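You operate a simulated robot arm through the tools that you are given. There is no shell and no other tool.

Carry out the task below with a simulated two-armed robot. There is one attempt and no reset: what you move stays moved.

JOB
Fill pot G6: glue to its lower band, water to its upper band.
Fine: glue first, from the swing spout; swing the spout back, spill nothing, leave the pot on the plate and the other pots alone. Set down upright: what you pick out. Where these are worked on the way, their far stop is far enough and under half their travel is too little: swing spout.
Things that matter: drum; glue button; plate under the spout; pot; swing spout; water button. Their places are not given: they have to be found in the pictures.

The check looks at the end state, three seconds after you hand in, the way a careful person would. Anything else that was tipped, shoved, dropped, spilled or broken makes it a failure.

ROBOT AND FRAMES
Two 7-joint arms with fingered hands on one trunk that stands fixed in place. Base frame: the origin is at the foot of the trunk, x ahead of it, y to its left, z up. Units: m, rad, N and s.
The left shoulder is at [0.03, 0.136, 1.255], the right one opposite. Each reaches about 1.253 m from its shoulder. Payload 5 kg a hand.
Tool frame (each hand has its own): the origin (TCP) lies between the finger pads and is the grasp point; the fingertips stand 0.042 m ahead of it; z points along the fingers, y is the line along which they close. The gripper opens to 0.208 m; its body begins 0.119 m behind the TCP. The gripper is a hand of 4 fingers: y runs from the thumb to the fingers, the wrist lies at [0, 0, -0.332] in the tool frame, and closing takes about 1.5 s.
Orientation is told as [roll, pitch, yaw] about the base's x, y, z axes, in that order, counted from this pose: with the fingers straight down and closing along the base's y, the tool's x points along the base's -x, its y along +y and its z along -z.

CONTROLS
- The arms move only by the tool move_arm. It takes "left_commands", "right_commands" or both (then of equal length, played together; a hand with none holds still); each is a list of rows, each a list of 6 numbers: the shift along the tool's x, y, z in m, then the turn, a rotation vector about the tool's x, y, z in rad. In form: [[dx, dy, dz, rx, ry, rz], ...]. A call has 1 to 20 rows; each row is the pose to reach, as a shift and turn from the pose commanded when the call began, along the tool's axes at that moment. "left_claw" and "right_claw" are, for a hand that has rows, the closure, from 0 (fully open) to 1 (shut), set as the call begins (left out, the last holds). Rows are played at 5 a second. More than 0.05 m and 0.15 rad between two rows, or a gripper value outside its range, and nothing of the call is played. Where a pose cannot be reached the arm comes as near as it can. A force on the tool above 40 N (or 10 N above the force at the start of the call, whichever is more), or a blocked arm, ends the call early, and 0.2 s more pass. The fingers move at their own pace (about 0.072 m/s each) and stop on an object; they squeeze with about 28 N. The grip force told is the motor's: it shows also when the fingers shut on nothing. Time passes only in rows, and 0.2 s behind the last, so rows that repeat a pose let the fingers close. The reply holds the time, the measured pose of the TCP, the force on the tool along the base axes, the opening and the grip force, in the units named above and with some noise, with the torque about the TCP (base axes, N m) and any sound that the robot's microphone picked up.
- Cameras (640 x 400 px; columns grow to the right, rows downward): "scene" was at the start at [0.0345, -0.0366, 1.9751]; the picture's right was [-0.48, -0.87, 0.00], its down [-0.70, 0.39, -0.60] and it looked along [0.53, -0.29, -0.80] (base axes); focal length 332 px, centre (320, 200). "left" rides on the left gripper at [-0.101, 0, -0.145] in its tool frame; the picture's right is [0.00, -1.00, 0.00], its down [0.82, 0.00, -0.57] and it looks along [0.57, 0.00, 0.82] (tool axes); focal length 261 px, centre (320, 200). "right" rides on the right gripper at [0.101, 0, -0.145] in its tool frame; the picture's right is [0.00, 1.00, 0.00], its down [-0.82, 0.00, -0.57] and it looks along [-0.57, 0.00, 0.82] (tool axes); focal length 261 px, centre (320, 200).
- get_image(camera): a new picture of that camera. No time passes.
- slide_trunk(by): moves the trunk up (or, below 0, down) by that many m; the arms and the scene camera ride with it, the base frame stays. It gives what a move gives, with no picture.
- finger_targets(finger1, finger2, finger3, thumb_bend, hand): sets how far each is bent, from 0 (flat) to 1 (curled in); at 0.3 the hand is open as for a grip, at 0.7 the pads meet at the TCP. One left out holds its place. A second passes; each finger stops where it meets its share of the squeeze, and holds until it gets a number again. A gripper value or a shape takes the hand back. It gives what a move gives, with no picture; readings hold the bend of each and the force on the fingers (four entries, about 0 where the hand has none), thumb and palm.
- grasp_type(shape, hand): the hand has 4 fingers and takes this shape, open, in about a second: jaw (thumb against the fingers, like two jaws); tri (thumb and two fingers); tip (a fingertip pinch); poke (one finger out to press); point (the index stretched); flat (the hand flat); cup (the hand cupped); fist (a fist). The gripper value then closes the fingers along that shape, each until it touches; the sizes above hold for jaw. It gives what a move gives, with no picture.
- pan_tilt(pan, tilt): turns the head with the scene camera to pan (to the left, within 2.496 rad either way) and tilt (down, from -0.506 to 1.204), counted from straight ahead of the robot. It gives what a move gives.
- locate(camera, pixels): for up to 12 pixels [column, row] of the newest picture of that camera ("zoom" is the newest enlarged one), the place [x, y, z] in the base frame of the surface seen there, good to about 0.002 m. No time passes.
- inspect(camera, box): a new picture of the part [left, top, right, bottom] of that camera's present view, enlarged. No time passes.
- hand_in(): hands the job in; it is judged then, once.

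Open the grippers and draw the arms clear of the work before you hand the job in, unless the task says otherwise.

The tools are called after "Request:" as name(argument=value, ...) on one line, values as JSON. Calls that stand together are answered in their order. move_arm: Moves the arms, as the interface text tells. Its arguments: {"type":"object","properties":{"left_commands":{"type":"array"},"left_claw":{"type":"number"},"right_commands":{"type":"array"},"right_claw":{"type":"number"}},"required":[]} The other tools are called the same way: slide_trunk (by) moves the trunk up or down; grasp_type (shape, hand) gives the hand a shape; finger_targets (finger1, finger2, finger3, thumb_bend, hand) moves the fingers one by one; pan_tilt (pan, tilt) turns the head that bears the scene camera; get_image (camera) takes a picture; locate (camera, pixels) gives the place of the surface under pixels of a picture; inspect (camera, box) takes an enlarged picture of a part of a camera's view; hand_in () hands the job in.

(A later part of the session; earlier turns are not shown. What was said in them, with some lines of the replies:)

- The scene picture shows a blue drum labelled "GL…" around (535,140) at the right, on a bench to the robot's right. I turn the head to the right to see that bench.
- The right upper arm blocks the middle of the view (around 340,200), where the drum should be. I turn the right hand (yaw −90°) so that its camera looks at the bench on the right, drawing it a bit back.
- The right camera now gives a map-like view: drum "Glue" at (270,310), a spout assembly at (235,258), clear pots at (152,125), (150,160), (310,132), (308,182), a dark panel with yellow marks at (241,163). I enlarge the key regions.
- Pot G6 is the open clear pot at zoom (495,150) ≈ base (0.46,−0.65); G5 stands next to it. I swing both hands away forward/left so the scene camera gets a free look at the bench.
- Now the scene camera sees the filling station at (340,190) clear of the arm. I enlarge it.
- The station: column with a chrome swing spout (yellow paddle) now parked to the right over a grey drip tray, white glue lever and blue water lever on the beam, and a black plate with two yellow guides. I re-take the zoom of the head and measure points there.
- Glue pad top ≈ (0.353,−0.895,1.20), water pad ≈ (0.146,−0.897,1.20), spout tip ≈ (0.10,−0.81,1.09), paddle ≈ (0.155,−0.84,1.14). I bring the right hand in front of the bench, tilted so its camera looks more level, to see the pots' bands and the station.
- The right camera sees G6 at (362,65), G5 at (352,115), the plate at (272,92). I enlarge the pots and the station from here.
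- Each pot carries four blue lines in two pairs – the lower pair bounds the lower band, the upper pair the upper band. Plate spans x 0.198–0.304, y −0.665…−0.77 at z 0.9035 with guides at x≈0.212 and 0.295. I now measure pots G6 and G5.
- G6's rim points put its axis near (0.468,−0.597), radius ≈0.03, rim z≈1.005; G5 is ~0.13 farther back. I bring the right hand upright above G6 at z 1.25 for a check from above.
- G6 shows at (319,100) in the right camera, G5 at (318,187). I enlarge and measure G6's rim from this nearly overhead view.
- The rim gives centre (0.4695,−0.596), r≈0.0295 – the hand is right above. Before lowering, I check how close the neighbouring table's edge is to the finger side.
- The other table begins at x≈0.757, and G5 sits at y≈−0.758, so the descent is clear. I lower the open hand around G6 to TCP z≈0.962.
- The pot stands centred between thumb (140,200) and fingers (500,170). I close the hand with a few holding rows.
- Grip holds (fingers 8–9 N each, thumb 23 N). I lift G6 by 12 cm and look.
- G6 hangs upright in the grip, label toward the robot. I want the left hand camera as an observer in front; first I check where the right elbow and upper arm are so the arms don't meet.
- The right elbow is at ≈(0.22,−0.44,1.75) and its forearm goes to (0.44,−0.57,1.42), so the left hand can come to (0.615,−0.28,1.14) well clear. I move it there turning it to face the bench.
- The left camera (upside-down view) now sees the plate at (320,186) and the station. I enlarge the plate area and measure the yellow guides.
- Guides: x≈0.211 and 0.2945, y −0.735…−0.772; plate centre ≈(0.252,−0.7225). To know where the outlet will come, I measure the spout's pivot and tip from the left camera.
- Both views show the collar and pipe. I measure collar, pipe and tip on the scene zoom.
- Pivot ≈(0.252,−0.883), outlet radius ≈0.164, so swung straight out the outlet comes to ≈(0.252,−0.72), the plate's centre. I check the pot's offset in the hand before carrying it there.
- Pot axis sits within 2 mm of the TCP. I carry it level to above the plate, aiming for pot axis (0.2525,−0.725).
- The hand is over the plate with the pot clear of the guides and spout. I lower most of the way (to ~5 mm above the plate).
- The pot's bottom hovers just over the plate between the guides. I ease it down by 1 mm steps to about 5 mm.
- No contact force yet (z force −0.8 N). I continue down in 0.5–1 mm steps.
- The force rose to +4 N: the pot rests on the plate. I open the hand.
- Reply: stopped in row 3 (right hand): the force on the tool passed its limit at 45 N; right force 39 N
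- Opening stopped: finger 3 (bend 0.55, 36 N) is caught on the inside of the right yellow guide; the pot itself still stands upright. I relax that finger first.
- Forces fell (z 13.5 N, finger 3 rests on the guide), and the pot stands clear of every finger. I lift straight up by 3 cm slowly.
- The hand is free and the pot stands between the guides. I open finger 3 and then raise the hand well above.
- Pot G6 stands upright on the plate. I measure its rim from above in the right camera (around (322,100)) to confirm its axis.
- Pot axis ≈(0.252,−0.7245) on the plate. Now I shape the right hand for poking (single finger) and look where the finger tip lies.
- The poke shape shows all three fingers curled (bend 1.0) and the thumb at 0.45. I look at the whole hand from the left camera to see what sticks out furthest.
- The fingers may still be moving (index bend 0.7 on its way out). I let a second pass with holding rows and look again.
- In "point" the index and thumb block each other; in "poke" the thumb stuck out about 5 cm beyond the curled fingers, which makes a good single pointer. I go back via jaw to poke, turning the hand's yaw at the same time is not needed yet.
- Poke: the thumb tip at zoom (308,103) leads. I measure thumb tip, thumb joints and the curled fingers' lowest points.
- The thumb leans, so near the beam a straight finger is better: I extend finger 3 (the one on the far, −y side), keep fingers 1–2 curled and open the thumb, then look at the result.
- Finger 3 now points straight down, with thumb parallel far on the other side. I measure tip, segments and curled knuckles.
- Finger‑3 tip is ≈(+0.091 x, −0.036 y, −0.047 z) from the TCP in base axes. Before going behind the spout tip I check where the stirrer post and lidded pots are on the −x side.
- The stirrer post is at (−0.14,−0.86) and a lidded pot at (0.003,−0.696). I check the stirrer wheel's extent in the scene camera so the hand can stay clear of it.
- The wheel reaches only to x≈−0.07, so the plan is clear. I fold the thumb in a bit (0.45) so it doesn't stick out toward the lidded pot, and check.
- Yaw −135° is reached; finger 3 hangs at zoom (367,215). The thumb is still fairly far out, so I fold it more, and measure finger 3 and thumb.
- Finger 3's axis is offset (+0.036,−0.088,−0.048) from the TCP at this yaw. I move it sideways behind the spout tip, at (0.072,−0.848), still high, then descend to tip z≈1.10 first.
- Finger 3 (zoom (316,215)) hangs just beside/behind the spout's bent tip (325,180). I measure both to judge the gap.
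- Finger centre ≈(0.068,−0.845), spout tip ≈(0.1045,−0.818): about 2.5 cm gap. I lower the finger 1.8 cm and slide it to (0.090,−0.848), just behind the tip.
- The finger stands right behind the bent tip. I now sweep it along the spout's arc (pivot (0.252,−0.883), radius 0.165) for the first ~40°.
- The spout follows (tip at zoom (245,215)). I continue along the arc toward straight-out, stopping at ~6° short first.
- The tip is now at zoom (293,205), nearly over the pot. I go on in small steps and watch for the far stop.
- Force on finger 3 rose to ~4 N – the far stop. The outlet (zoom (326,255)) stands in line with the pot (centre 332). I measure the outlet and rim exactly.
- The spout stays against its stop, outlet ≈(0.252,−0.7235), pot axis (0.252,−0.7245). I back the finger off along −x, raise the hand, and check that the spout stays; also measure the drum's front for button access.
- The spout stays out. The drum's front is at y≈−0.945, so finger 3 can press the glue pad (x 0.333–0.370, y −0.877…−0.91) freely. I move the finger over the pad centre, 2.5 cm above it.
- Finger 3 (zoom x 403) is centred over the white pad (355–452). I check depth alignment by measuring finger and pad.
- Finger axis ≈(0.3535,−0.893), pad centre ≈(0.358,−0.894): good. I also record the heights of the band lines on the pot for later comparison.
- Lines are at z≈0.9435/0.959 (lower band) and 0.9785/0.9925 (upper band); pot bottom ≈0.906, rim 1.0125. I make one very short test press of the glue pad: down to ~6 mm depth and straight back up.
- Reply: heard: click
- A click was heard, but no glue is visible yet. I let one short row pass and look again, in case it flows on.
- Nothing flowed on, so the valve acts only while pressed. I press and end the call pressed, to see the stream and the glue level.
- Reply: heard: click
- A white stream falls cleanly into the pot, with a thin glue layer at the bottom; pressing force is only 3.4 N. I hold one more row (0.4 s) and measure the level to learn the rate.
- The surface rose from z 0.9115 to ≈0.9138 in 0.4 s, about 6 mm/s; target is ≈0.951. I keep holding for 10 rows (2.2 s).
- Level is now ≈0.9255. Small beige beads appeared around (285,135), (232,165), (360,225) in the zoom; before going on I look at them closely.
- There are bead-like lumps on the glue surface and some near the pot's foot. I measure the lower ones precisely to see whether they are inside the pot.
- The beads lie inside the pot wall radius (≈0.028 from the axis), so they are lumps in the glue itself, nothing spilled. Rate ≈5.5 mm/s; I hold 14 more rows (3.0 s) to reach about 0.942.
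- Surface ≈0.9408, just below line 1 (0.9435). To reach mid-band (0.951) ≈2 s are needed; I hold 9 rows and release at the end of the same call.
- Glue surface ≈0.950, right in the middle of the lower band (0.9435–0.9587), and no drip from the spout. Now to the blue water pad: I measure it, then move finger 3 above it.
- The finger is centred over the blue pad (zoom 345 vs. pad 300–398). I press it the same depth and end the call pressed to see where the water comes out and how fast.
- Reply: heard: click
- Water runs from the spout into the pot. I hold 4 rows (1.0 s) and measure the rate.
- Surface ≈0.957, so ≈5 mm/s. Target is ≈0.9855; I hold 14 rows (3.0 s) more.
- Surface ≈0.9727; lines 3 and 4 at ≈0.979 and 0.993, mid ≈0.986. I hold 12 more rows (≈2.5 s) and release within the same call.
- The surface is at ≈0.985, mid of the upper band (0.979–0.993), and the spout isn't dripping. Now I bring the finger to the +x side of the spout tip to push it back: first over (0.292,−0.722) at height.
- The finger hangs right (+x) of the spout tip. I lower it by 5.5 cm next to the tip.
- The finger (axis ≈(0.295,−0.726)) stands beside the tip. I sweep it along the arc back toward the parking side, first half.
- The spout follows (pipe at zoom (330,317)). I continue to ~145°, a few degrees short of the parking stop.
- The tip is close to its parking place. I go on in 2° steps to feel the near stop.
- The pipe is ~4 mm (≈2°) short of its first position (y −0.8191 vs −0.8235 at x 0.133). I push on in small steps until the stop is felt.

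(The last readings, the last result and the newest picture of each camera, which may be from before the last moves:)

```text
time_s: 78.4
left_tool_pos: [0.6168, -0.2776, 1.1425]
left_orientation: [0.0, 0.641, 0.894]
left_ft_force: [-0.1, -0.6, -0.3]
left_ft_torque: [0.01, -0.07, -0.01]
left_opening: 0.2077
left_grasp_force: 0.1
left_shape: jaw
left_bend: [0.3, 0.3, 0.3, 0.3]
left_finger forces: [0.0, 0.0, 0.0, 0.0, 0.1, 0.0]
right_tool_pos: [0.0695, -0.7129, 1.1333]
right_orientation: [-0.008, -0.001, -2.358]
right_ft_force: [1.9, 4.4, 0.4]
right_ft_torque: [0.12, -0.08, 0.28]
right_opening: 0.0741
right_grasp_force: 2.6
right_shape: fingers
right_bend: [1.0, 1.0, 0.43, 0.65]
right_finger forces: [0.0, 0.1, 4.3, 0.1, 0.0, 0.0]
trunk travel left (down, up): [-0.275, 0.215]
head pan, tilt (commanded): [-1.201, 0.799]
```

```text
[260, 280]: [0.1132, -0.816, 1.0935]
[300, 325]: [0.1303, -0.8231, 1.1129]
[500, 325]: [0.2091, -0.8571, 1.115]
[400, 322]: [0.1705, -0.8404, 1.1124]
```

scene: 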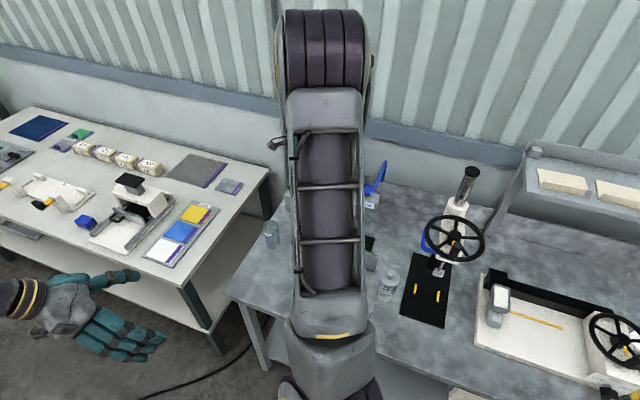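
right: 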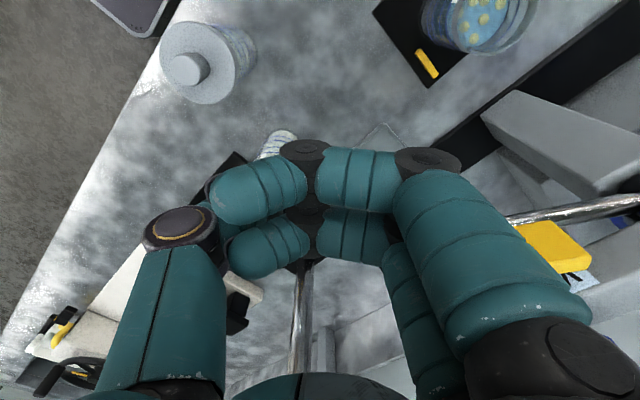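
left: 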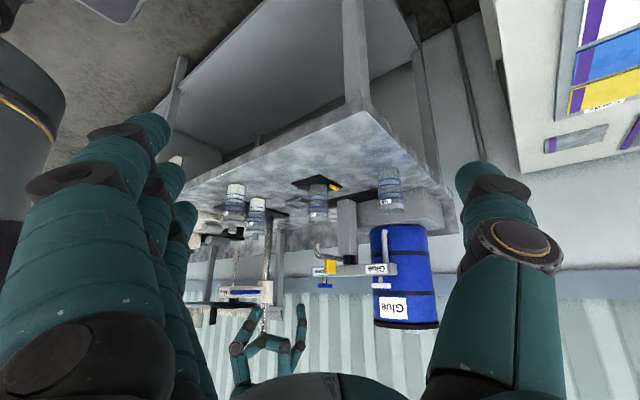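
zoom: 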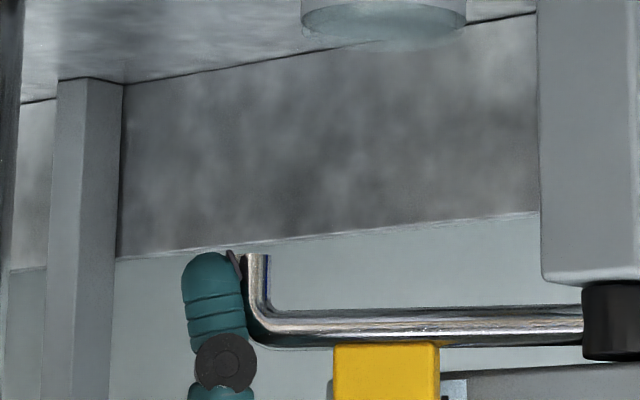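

The push force rose to ~5 N and the pipe is back at its first line (y −0.823 at x 0.130): the spout is parked at its stop. I nudge 1.5 mm more, then back away forward and lift.

Request:
move_arm(right_commands=[[-0.0015, 0.0004, 0, 0, 0, 0], [0.012, -0.006, 0, 0, 0, 0], [0.0282, -0.0143, 0, 0, 0, 0], [0.0423, -0.0215, -0.03, 0, 0, 0], [0.0423, -0.0215, -0.07, 0, 0, 0], [0.0423, -0.0215, -0.11, 0, 0, 0], [0.0423, -0.0215, -0.15, 0, 0, 0], [0.0423, -0.0215, -0.19, 0, 0, 0], [0.0423, -0.0215, -0.23, 0, 0, 0]])

Request:
get_image(camera="left")

Request:
inspect(camera="left", box=[240, 180, 400, 280])

Request:
inspect(camera="left", box=[288, 178, 352, 218])

Request:
get_image(camera="right")

```text
time_s: 80.4
left_tool_pos: [0.6154, -0.2777, 1.1422]
left_orientation: [-0.001, 0.64, 0.893]
left_ft_force: [-0.3, 0.8, 0.6]
left_ft_torque: [-0.03, -0.03, 0.02]
left_opening: 0.208
left_grasp_force: 0.1
left_shape: jaw
left_bend: [0.3, 0.3, 0.3, 0.3]
left_finger forces: [0.0, 0.1, 0.0, 0.0, 0.1, 0.1]
right_tool_pos: [0.085, -0.6685, 1.3657]
right_orientation: [-0.006, -0.002, -2.359]
right_ft_force: [0.1, 0.4, -0.3]
right_ft_torque: [-0.04, -0.05, -0.02]
right_opening: 0.0743
right_grasp_force: 0.1
right_shape: fingers
right_bend: [1.0, 1.0, 0.42, 0.65]
right_finger forces: [0.0, 0.1, 0.0, 0.0, 0.0, 0.0]
trunk travel left (down, up): [-0.275, 0.215]
head pan, tilt (commanded): [-1.201, 0.799]
```

```text
taken
```

left: 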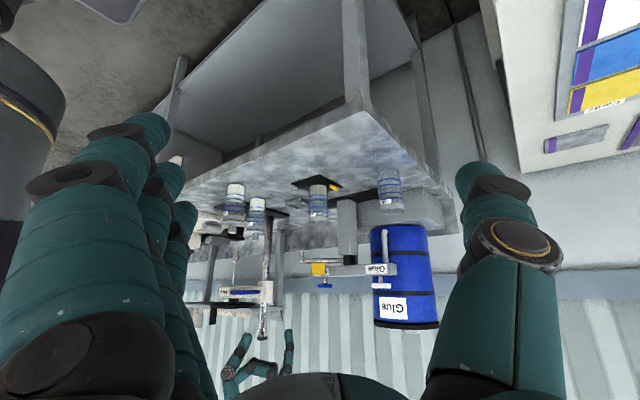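

```text
4.00 times, centred on (320, 230) of left
```

zoom: 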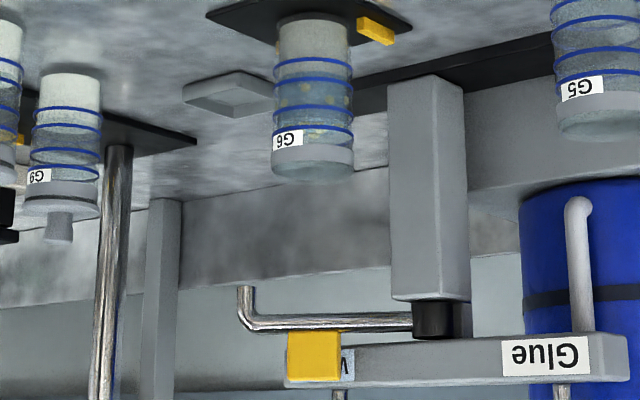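

```text
10.00 times, centred on (320, 198) of left
```

zoom: 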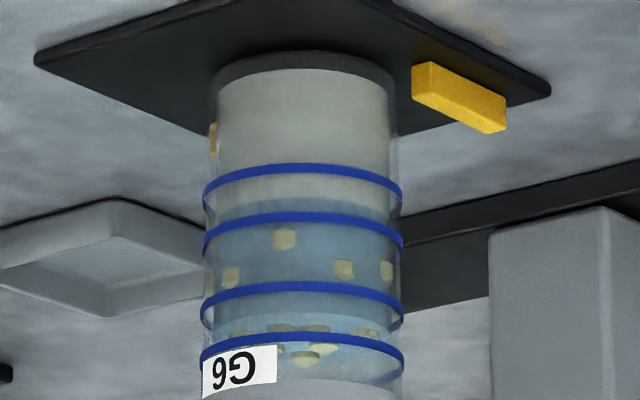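

```text
taken
```

right: 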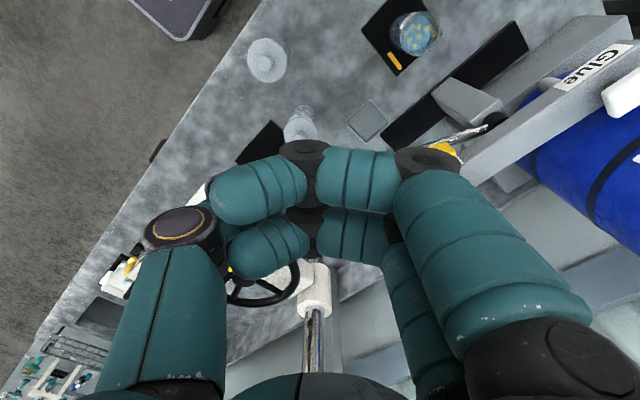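

Spout parked, pot G6 upright on the plate with glue in the lower and water in the upper band, nothing spilled. I draw the right hand away from the bench toward (0.30,−0.45,1.45), turning its yaw back.

Request:
move_arm(right_commands=[[0.0383, -0.0005, -0.0106, 0, 0, -0.098], [0.0766, -0.001, -0.0212, 0, 0, -0.196], [0.1149, -0.0014, -0.0319, 0, 0, -0.294], [0.1533, -0.0019, -0.0425, 0, 0, -0.3925], [0.1916, -0.0024, -0.0531, 0, 0, -0.49], [0.2299, -0.0029, -0.0637, 0, 0, -0.589], [0.2682, -0.0033, -0.0744, 0, 0, -0.687], [0.3065, -0.0038, -0.085, 0, 0, -0.785]])

Request:
grasp_type(hand="right", shape="jaw")

Request:
get_image(camera="right")

Request:
get_image(camera="scene")

```text
time_s: 82.2
left_tool_pos: [0.6175, -0.2784, 1.1412]
left_orientation: [0.001, 0.641, 0.896]
left_ft_force: [0.2, 1.4, -0.9]
left_ft_torque: [-0.05, 0.07, 0.01]
left_opening: 0.2079
left_grasp_force: 0.1
left_shape: jaw
left_bend: [0.3, 0.3, 0.3, 0.3]
left_finger forces: [0.0, 0.0, 0.0, 0.1, 0.0, 0.0]
right_tool_pos: [0.3004, -0.4476, 1.4476]
right_orientation: [-0.008, 0.001, -1.573]
right_ft_force: [0.8, 0.4, 0.3]
right_ft_torque: [-0.09, 0.05, 0.02]
right_opening: 0.0741
right_grasp_force: 0.0
right_shape: fingers
right_bend: [1.0, 1.0, 0.42, 0.65]
right_finger forces: [0.0, 0.0, 0.0, 0.1, 0.0, 0.0]
trunk travel left (down, up): [-0.275, 0.215]
head pan, tilt (commanded): [-1.201, 0.799]
```

```text
time_s: 83.1
left_tool_pos: [0.6163, -0.2779, 1.1419]
left_orientation: [-0.001, 0.639, 0.896]
left_ft_force: [-0.1, 0.5, 0.5]
left_ft_torque: [-0.02, -0.02, 0.0]
left_opening: 0.208
left_grasp_force: 0.1
left_shape: jaw
left_bend: [0.3, 0.3, 0.3, 0.3]
left_finger forces: [0.0, 0.0, 0.0, 0.1, 0.0, 0.0]
right_tool_pos: [0.2987, -0.4478, 1.446]
right_orientation: [-0.008, 0.002, -1.574]
right_ft_force: [0.5, 1.1, 0.7]
right_ft_torque: [-0.02, 0.02, -0.01]
right_opening: 0.2077
right_grasp_force: 0.0
right_shape: jaw
right_bend: [0.3, 0.3, 0.3, 0.3]
right_finger forces: [0.0, 0.0, 0.1, 0.0, 0.1, 0.1]
trunk travel left (down, up): [-0.275, 0.215]
head pan, tilt (commanded): [-1.201, 0.799]
```

```text
taken
```

right: 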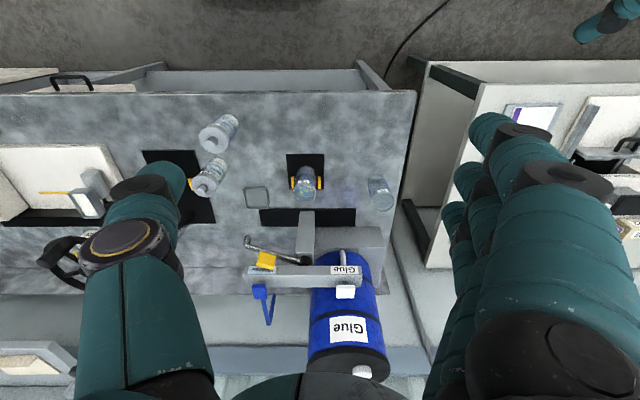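

```text
taken
```

scene: 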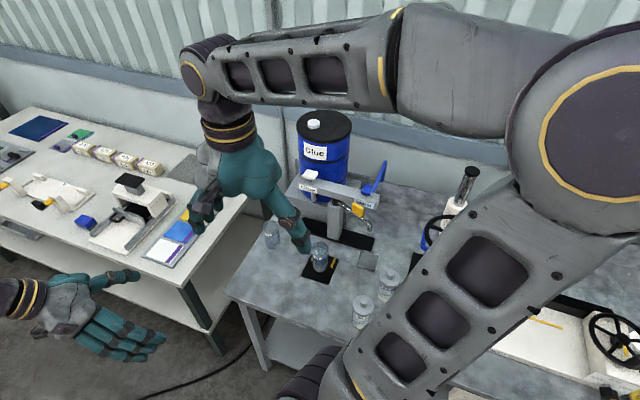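

The hand is open and clear. I check the station and bench once more enlarged for drips or shifts.

Request:
inspect(camera="right", box=[180, 90, 420, 240])

Request:
inspect(camera="right", box=[265, 140, 361, 200])

Request:
inspect(camera="scene", box=[290, 170, 410, 245])

Request:
locate(camera="zoom", pixels=[[265, 168], [345, 215], [385, 240], [425, 310], [400, 262], [420, 285]])

```text
2.67 times, centred on (300, 165) of right
```

zoom: 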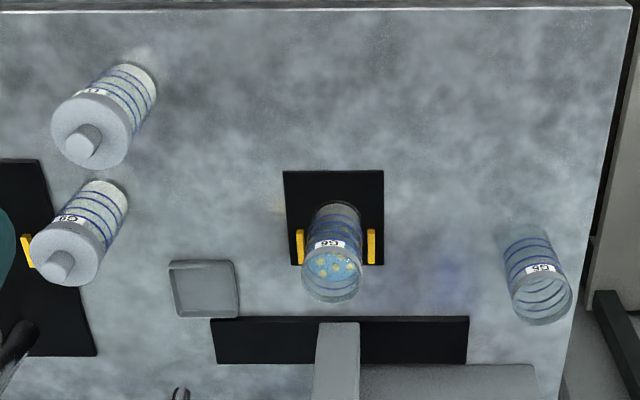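

```text
6.67 times, centred on (313, 170) of right
```

zoom: 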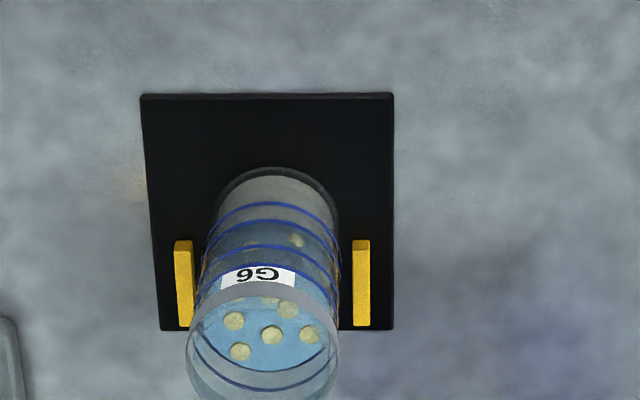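

```text
5.33 times, centred on (350, 208) of scene
```

zoom: 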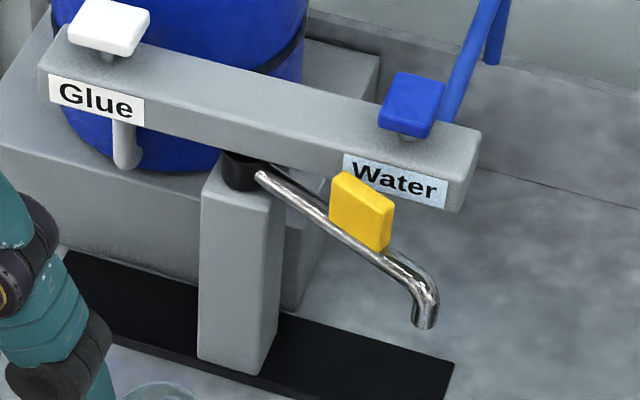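

```text
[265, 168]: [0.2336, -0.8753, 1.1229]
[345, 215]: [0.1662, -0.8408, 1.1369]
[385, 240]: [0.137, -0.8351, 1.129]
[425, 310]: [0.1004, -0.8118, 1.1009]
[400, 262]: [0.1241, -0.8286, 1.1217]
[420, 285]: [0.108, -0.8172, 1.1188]
```

Spout, pads and other pots are exactly as before; the bench is dry. Finally I draw the left arm back to its start area and the right arm further away.

Request:
move_arm(left_commands=[[0, 0, 0, 0, -0.1, 0], [0, 0, 0, 0, -0.2, 0], [0, 0, 0, 0, -0.3, 0], [0, 0, 0, 0, -0.4, 0], [0, 0, 0, 0, -0.5, 0], [0, 0, 0, 0, -0.64, 0]])

Request:
move_arm(left_commands=[[-0.0324, 0.0227, -0.0209, 0, 0, 0.0639], [-0.0647, 0.0454, -0.0417, 0, 0, 0.1277], [-0.0971, 0.068, -0.0626, 0, 0, 0.1916], [-0.1295, 0.0907, -0.0834, 0, 0, 0.2554], [-0.1618, 0.1134, -0.1043, 0, 0, 0.3193], [-0.1942, 0.1361, -0.1251, 0, 0, 0.3831], [-0.2266, 0.1588, -0.146, 0, 0, 0.447], [-0.2589, 0.1814, -0.1669, 0, 0, 0.5109], [-0.2913, 0.2041, -0.1877, 0, 0, 0.5747], [-0.3236, 0.2268, -0.2086, 0, 0, 0.6386], [-0.356, 0.2495, -0.2294, 0, 0, 0.7024], [-0.3884, 0.2721, -0.2503, 0, 0, 0.7663], [-0.4207, 0.2948, -0.2711, 0, 0, 0.8301], [-0.4531, 0.3175, -0.292, 0, 0, 0.894]])

Request:
move_arm(right_commands=[[0.02, 0.03, -0.01, 0, 0, 0], [0.04, 0.06, -0.02, 0, 0, 0], [0.06, 0.09, -0.03, 0, 0, 0], [0.08, 0.12, -0.04, 0, 0, 0], [0.1, 0.15, -0.05, 0, 0, 0], [0.1, 0.19, -0.05, 0, 0, 0], [0.1, 0.23, -0.05, 0, 0, 0]])

Request:
get_image(camera="scene")

```text
time_s: 84.5
left_tool_pos: [0.6159, -0.2803, 1.1416]
left_orientation: [0.0, -0.003, 0.895]
left_ft_force: [0.4, -0.4, 0.9]
left_ft_torque: [0.07, -0.06, 0.0]
left_opening: 0.2077
left_grasp_force: 0.0
left_shape: jaw
left_bend: [0.3, 0.3, 0.3, 0.3]
left_finger forces: [0.0, 0.0, 0.0, 0.1, 0.0, 0.0]
right_tool_pos: [0.2961, -0.451, 1.4461]
right_orientation: [-0.005, 0.003, -1.575]
right_ft_force: [-1.9, -0.9, 0.1]
right_ft_torque: [0.14, -0.15, -0.04]
right_opening: 0.2081
right_grasp_force: 0.0
right_shape: jaw
right_bend: [0.3, 0.3, 0.3, 0.3]
right_finger forces: [0.0, 0.0, 0.0, 0.1, 0.0, 0.1]
trunk travel left (down, up): [-0.275, 0.215]
head pan, tilt (commanded): [-1.201, 0.799]
```

```text
time_s: 87.5
left_tool_pos: [0.6502, 0.2719, 1.4327]
left_orientation: [-0.002, 0.0, -0.002]
left_ft_force: [-0.3, 0.2, -0.9]
left_ft_torque: [-0.04, -0.05, 0.03]
left_opening: 0.2079
left_grasp_force: 0.1
left_shape: jaw
left_bend: [0.3, 0.3, 0.3, 0.3]
left_finger forces: [0.1, 0.1, 0.0, 0.0, 0.0, 0.0]
right_tool_pos: [0.2979, -0.4459, 1.4474]
right_orientation: [-0.004, -0.001, -1.575]
right_ft_force: [-0.7, 1.1, 0.4]
right_ft_torque: [-0.1, -0.05, 0.0]
right_opening: 0.2078
right_grasp_force: 0.1
right_shape: jaw
right_bend: [0.3, 0.3, 0.3, 0.3]
right_finger forces: [0.1, 0.0, 0.0, 0.1, 0.0, 0.0]
trunk travel left (down, up): [-0.275, 0.215]
head pan, tilt (commanded): [-1.201, 0.799]
```

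```text
time_s: 89.1
left_tool_pos: [0.654, 0.2696, 1.4322]
left_orientation: [-0.001, 0.002, 0.0]
left_ft_force: [1.0, -0.4, 0.4]
left_ft_torque: [-0.04, 0.17, -0.02]
left_opening: 0.2081
left_grasp_force: 0.1
left_shape: jaw
left_bend: [0.3, 0.3, 0.3, 0.3]
left_finger forces: [0.0, 0.1, 0.1, 0.0, 0.0, 0.1]
right_tool_pos: [0.5308, -0.3526, 1.4975]
right_orientation: [-0.009, 0.002, -1.574]
right_ft_force: [0.5, -0.1, -0.1]
right_ft_torque: [0.02, 0.17, 0.0]
right_opening: 0.2077
right_grasp_force: 0.1
right_shape: jaw
right_bend: [0.3, 0.3, 0.3, 0.3]
right_finger forces: [0.0, 0.0, 0.0, 0.0, 0.1, 0.0]
trunk travel left (down, up): [-0.275, 0.215]
head pan, tilt (commanded): [-1.201, 0.799]
```

```text
taken
```

scene: 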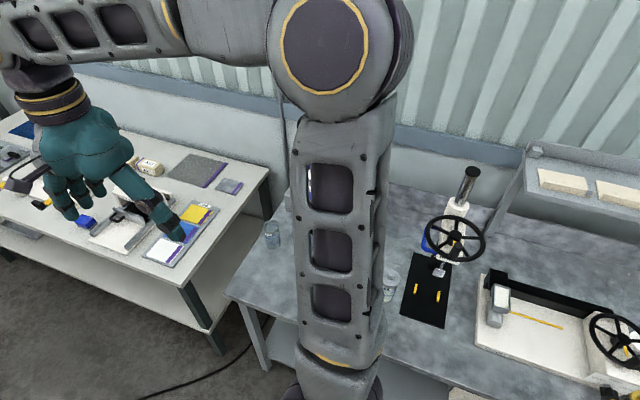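

Both arms are withdrawn with open hands. The right camera gives one last look at the station before I hand in.

Request:
get_image(camera="right")

Request:
inspect(camera="right", box=[120, 90, 360, 240])

```text
taken
```

right: 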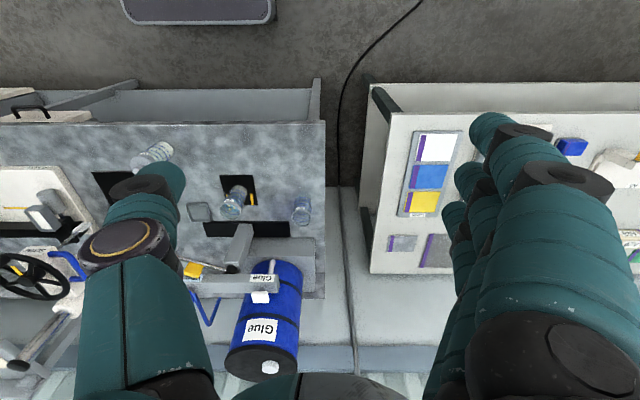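

```text
2.67 times, centred on (240, 165) of right
```

zoom: 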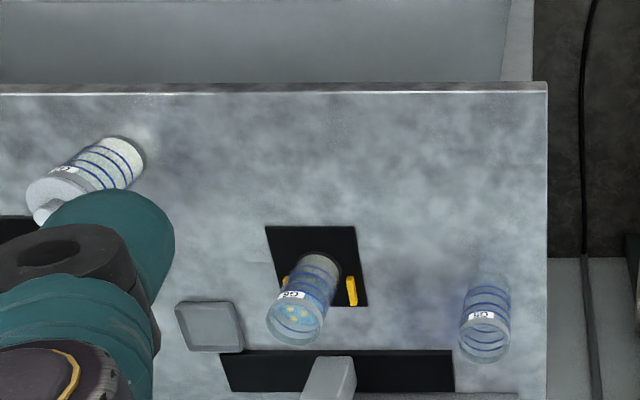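

G6 stands filled on the plate at zoom (300,300), G5 and the lidded pots are untouched, and the bench is dry. I hand the job in.

Request:
hand_in()

```text
The job is handed in.
```

Pot G6 is filled and stands upright on the plate, and I have handed the job in; I don't have the result of the check.

- **Glue:** poured first, from the swing spout. It reached z ≈ 0.950, about the middle of the lower band (lines at 0.9435 and 0.959).
- **Water:** added on top through the same spout. It reached z ≈ 0.985, about the middle of the upper band (lines at about 0.979 and 0.993).
- **Spout:** swung to its far stop for filling, then pushed back to its parking stop. Its position matches the one at the start.
- **Spills and other pots:** nothing was spilled in any picture I took, and I did not touch the other pots.
- **Arms:** both hands are open and both arms are drawn clear of the bench.

Two things you would not see from the end state:

- **Snag on release:** when I let go of the pot on the plate, one finger caught on a yellow guide and pressed it with about 37 N. I relaxed the finger and lifted clear. The pot stayed upright and in place.
- **Lumps in the glue:** yellowish beads showed in the glue during filling and now float on the water. They are inside the pot, so I took them to be unmixed glue and did not stir.
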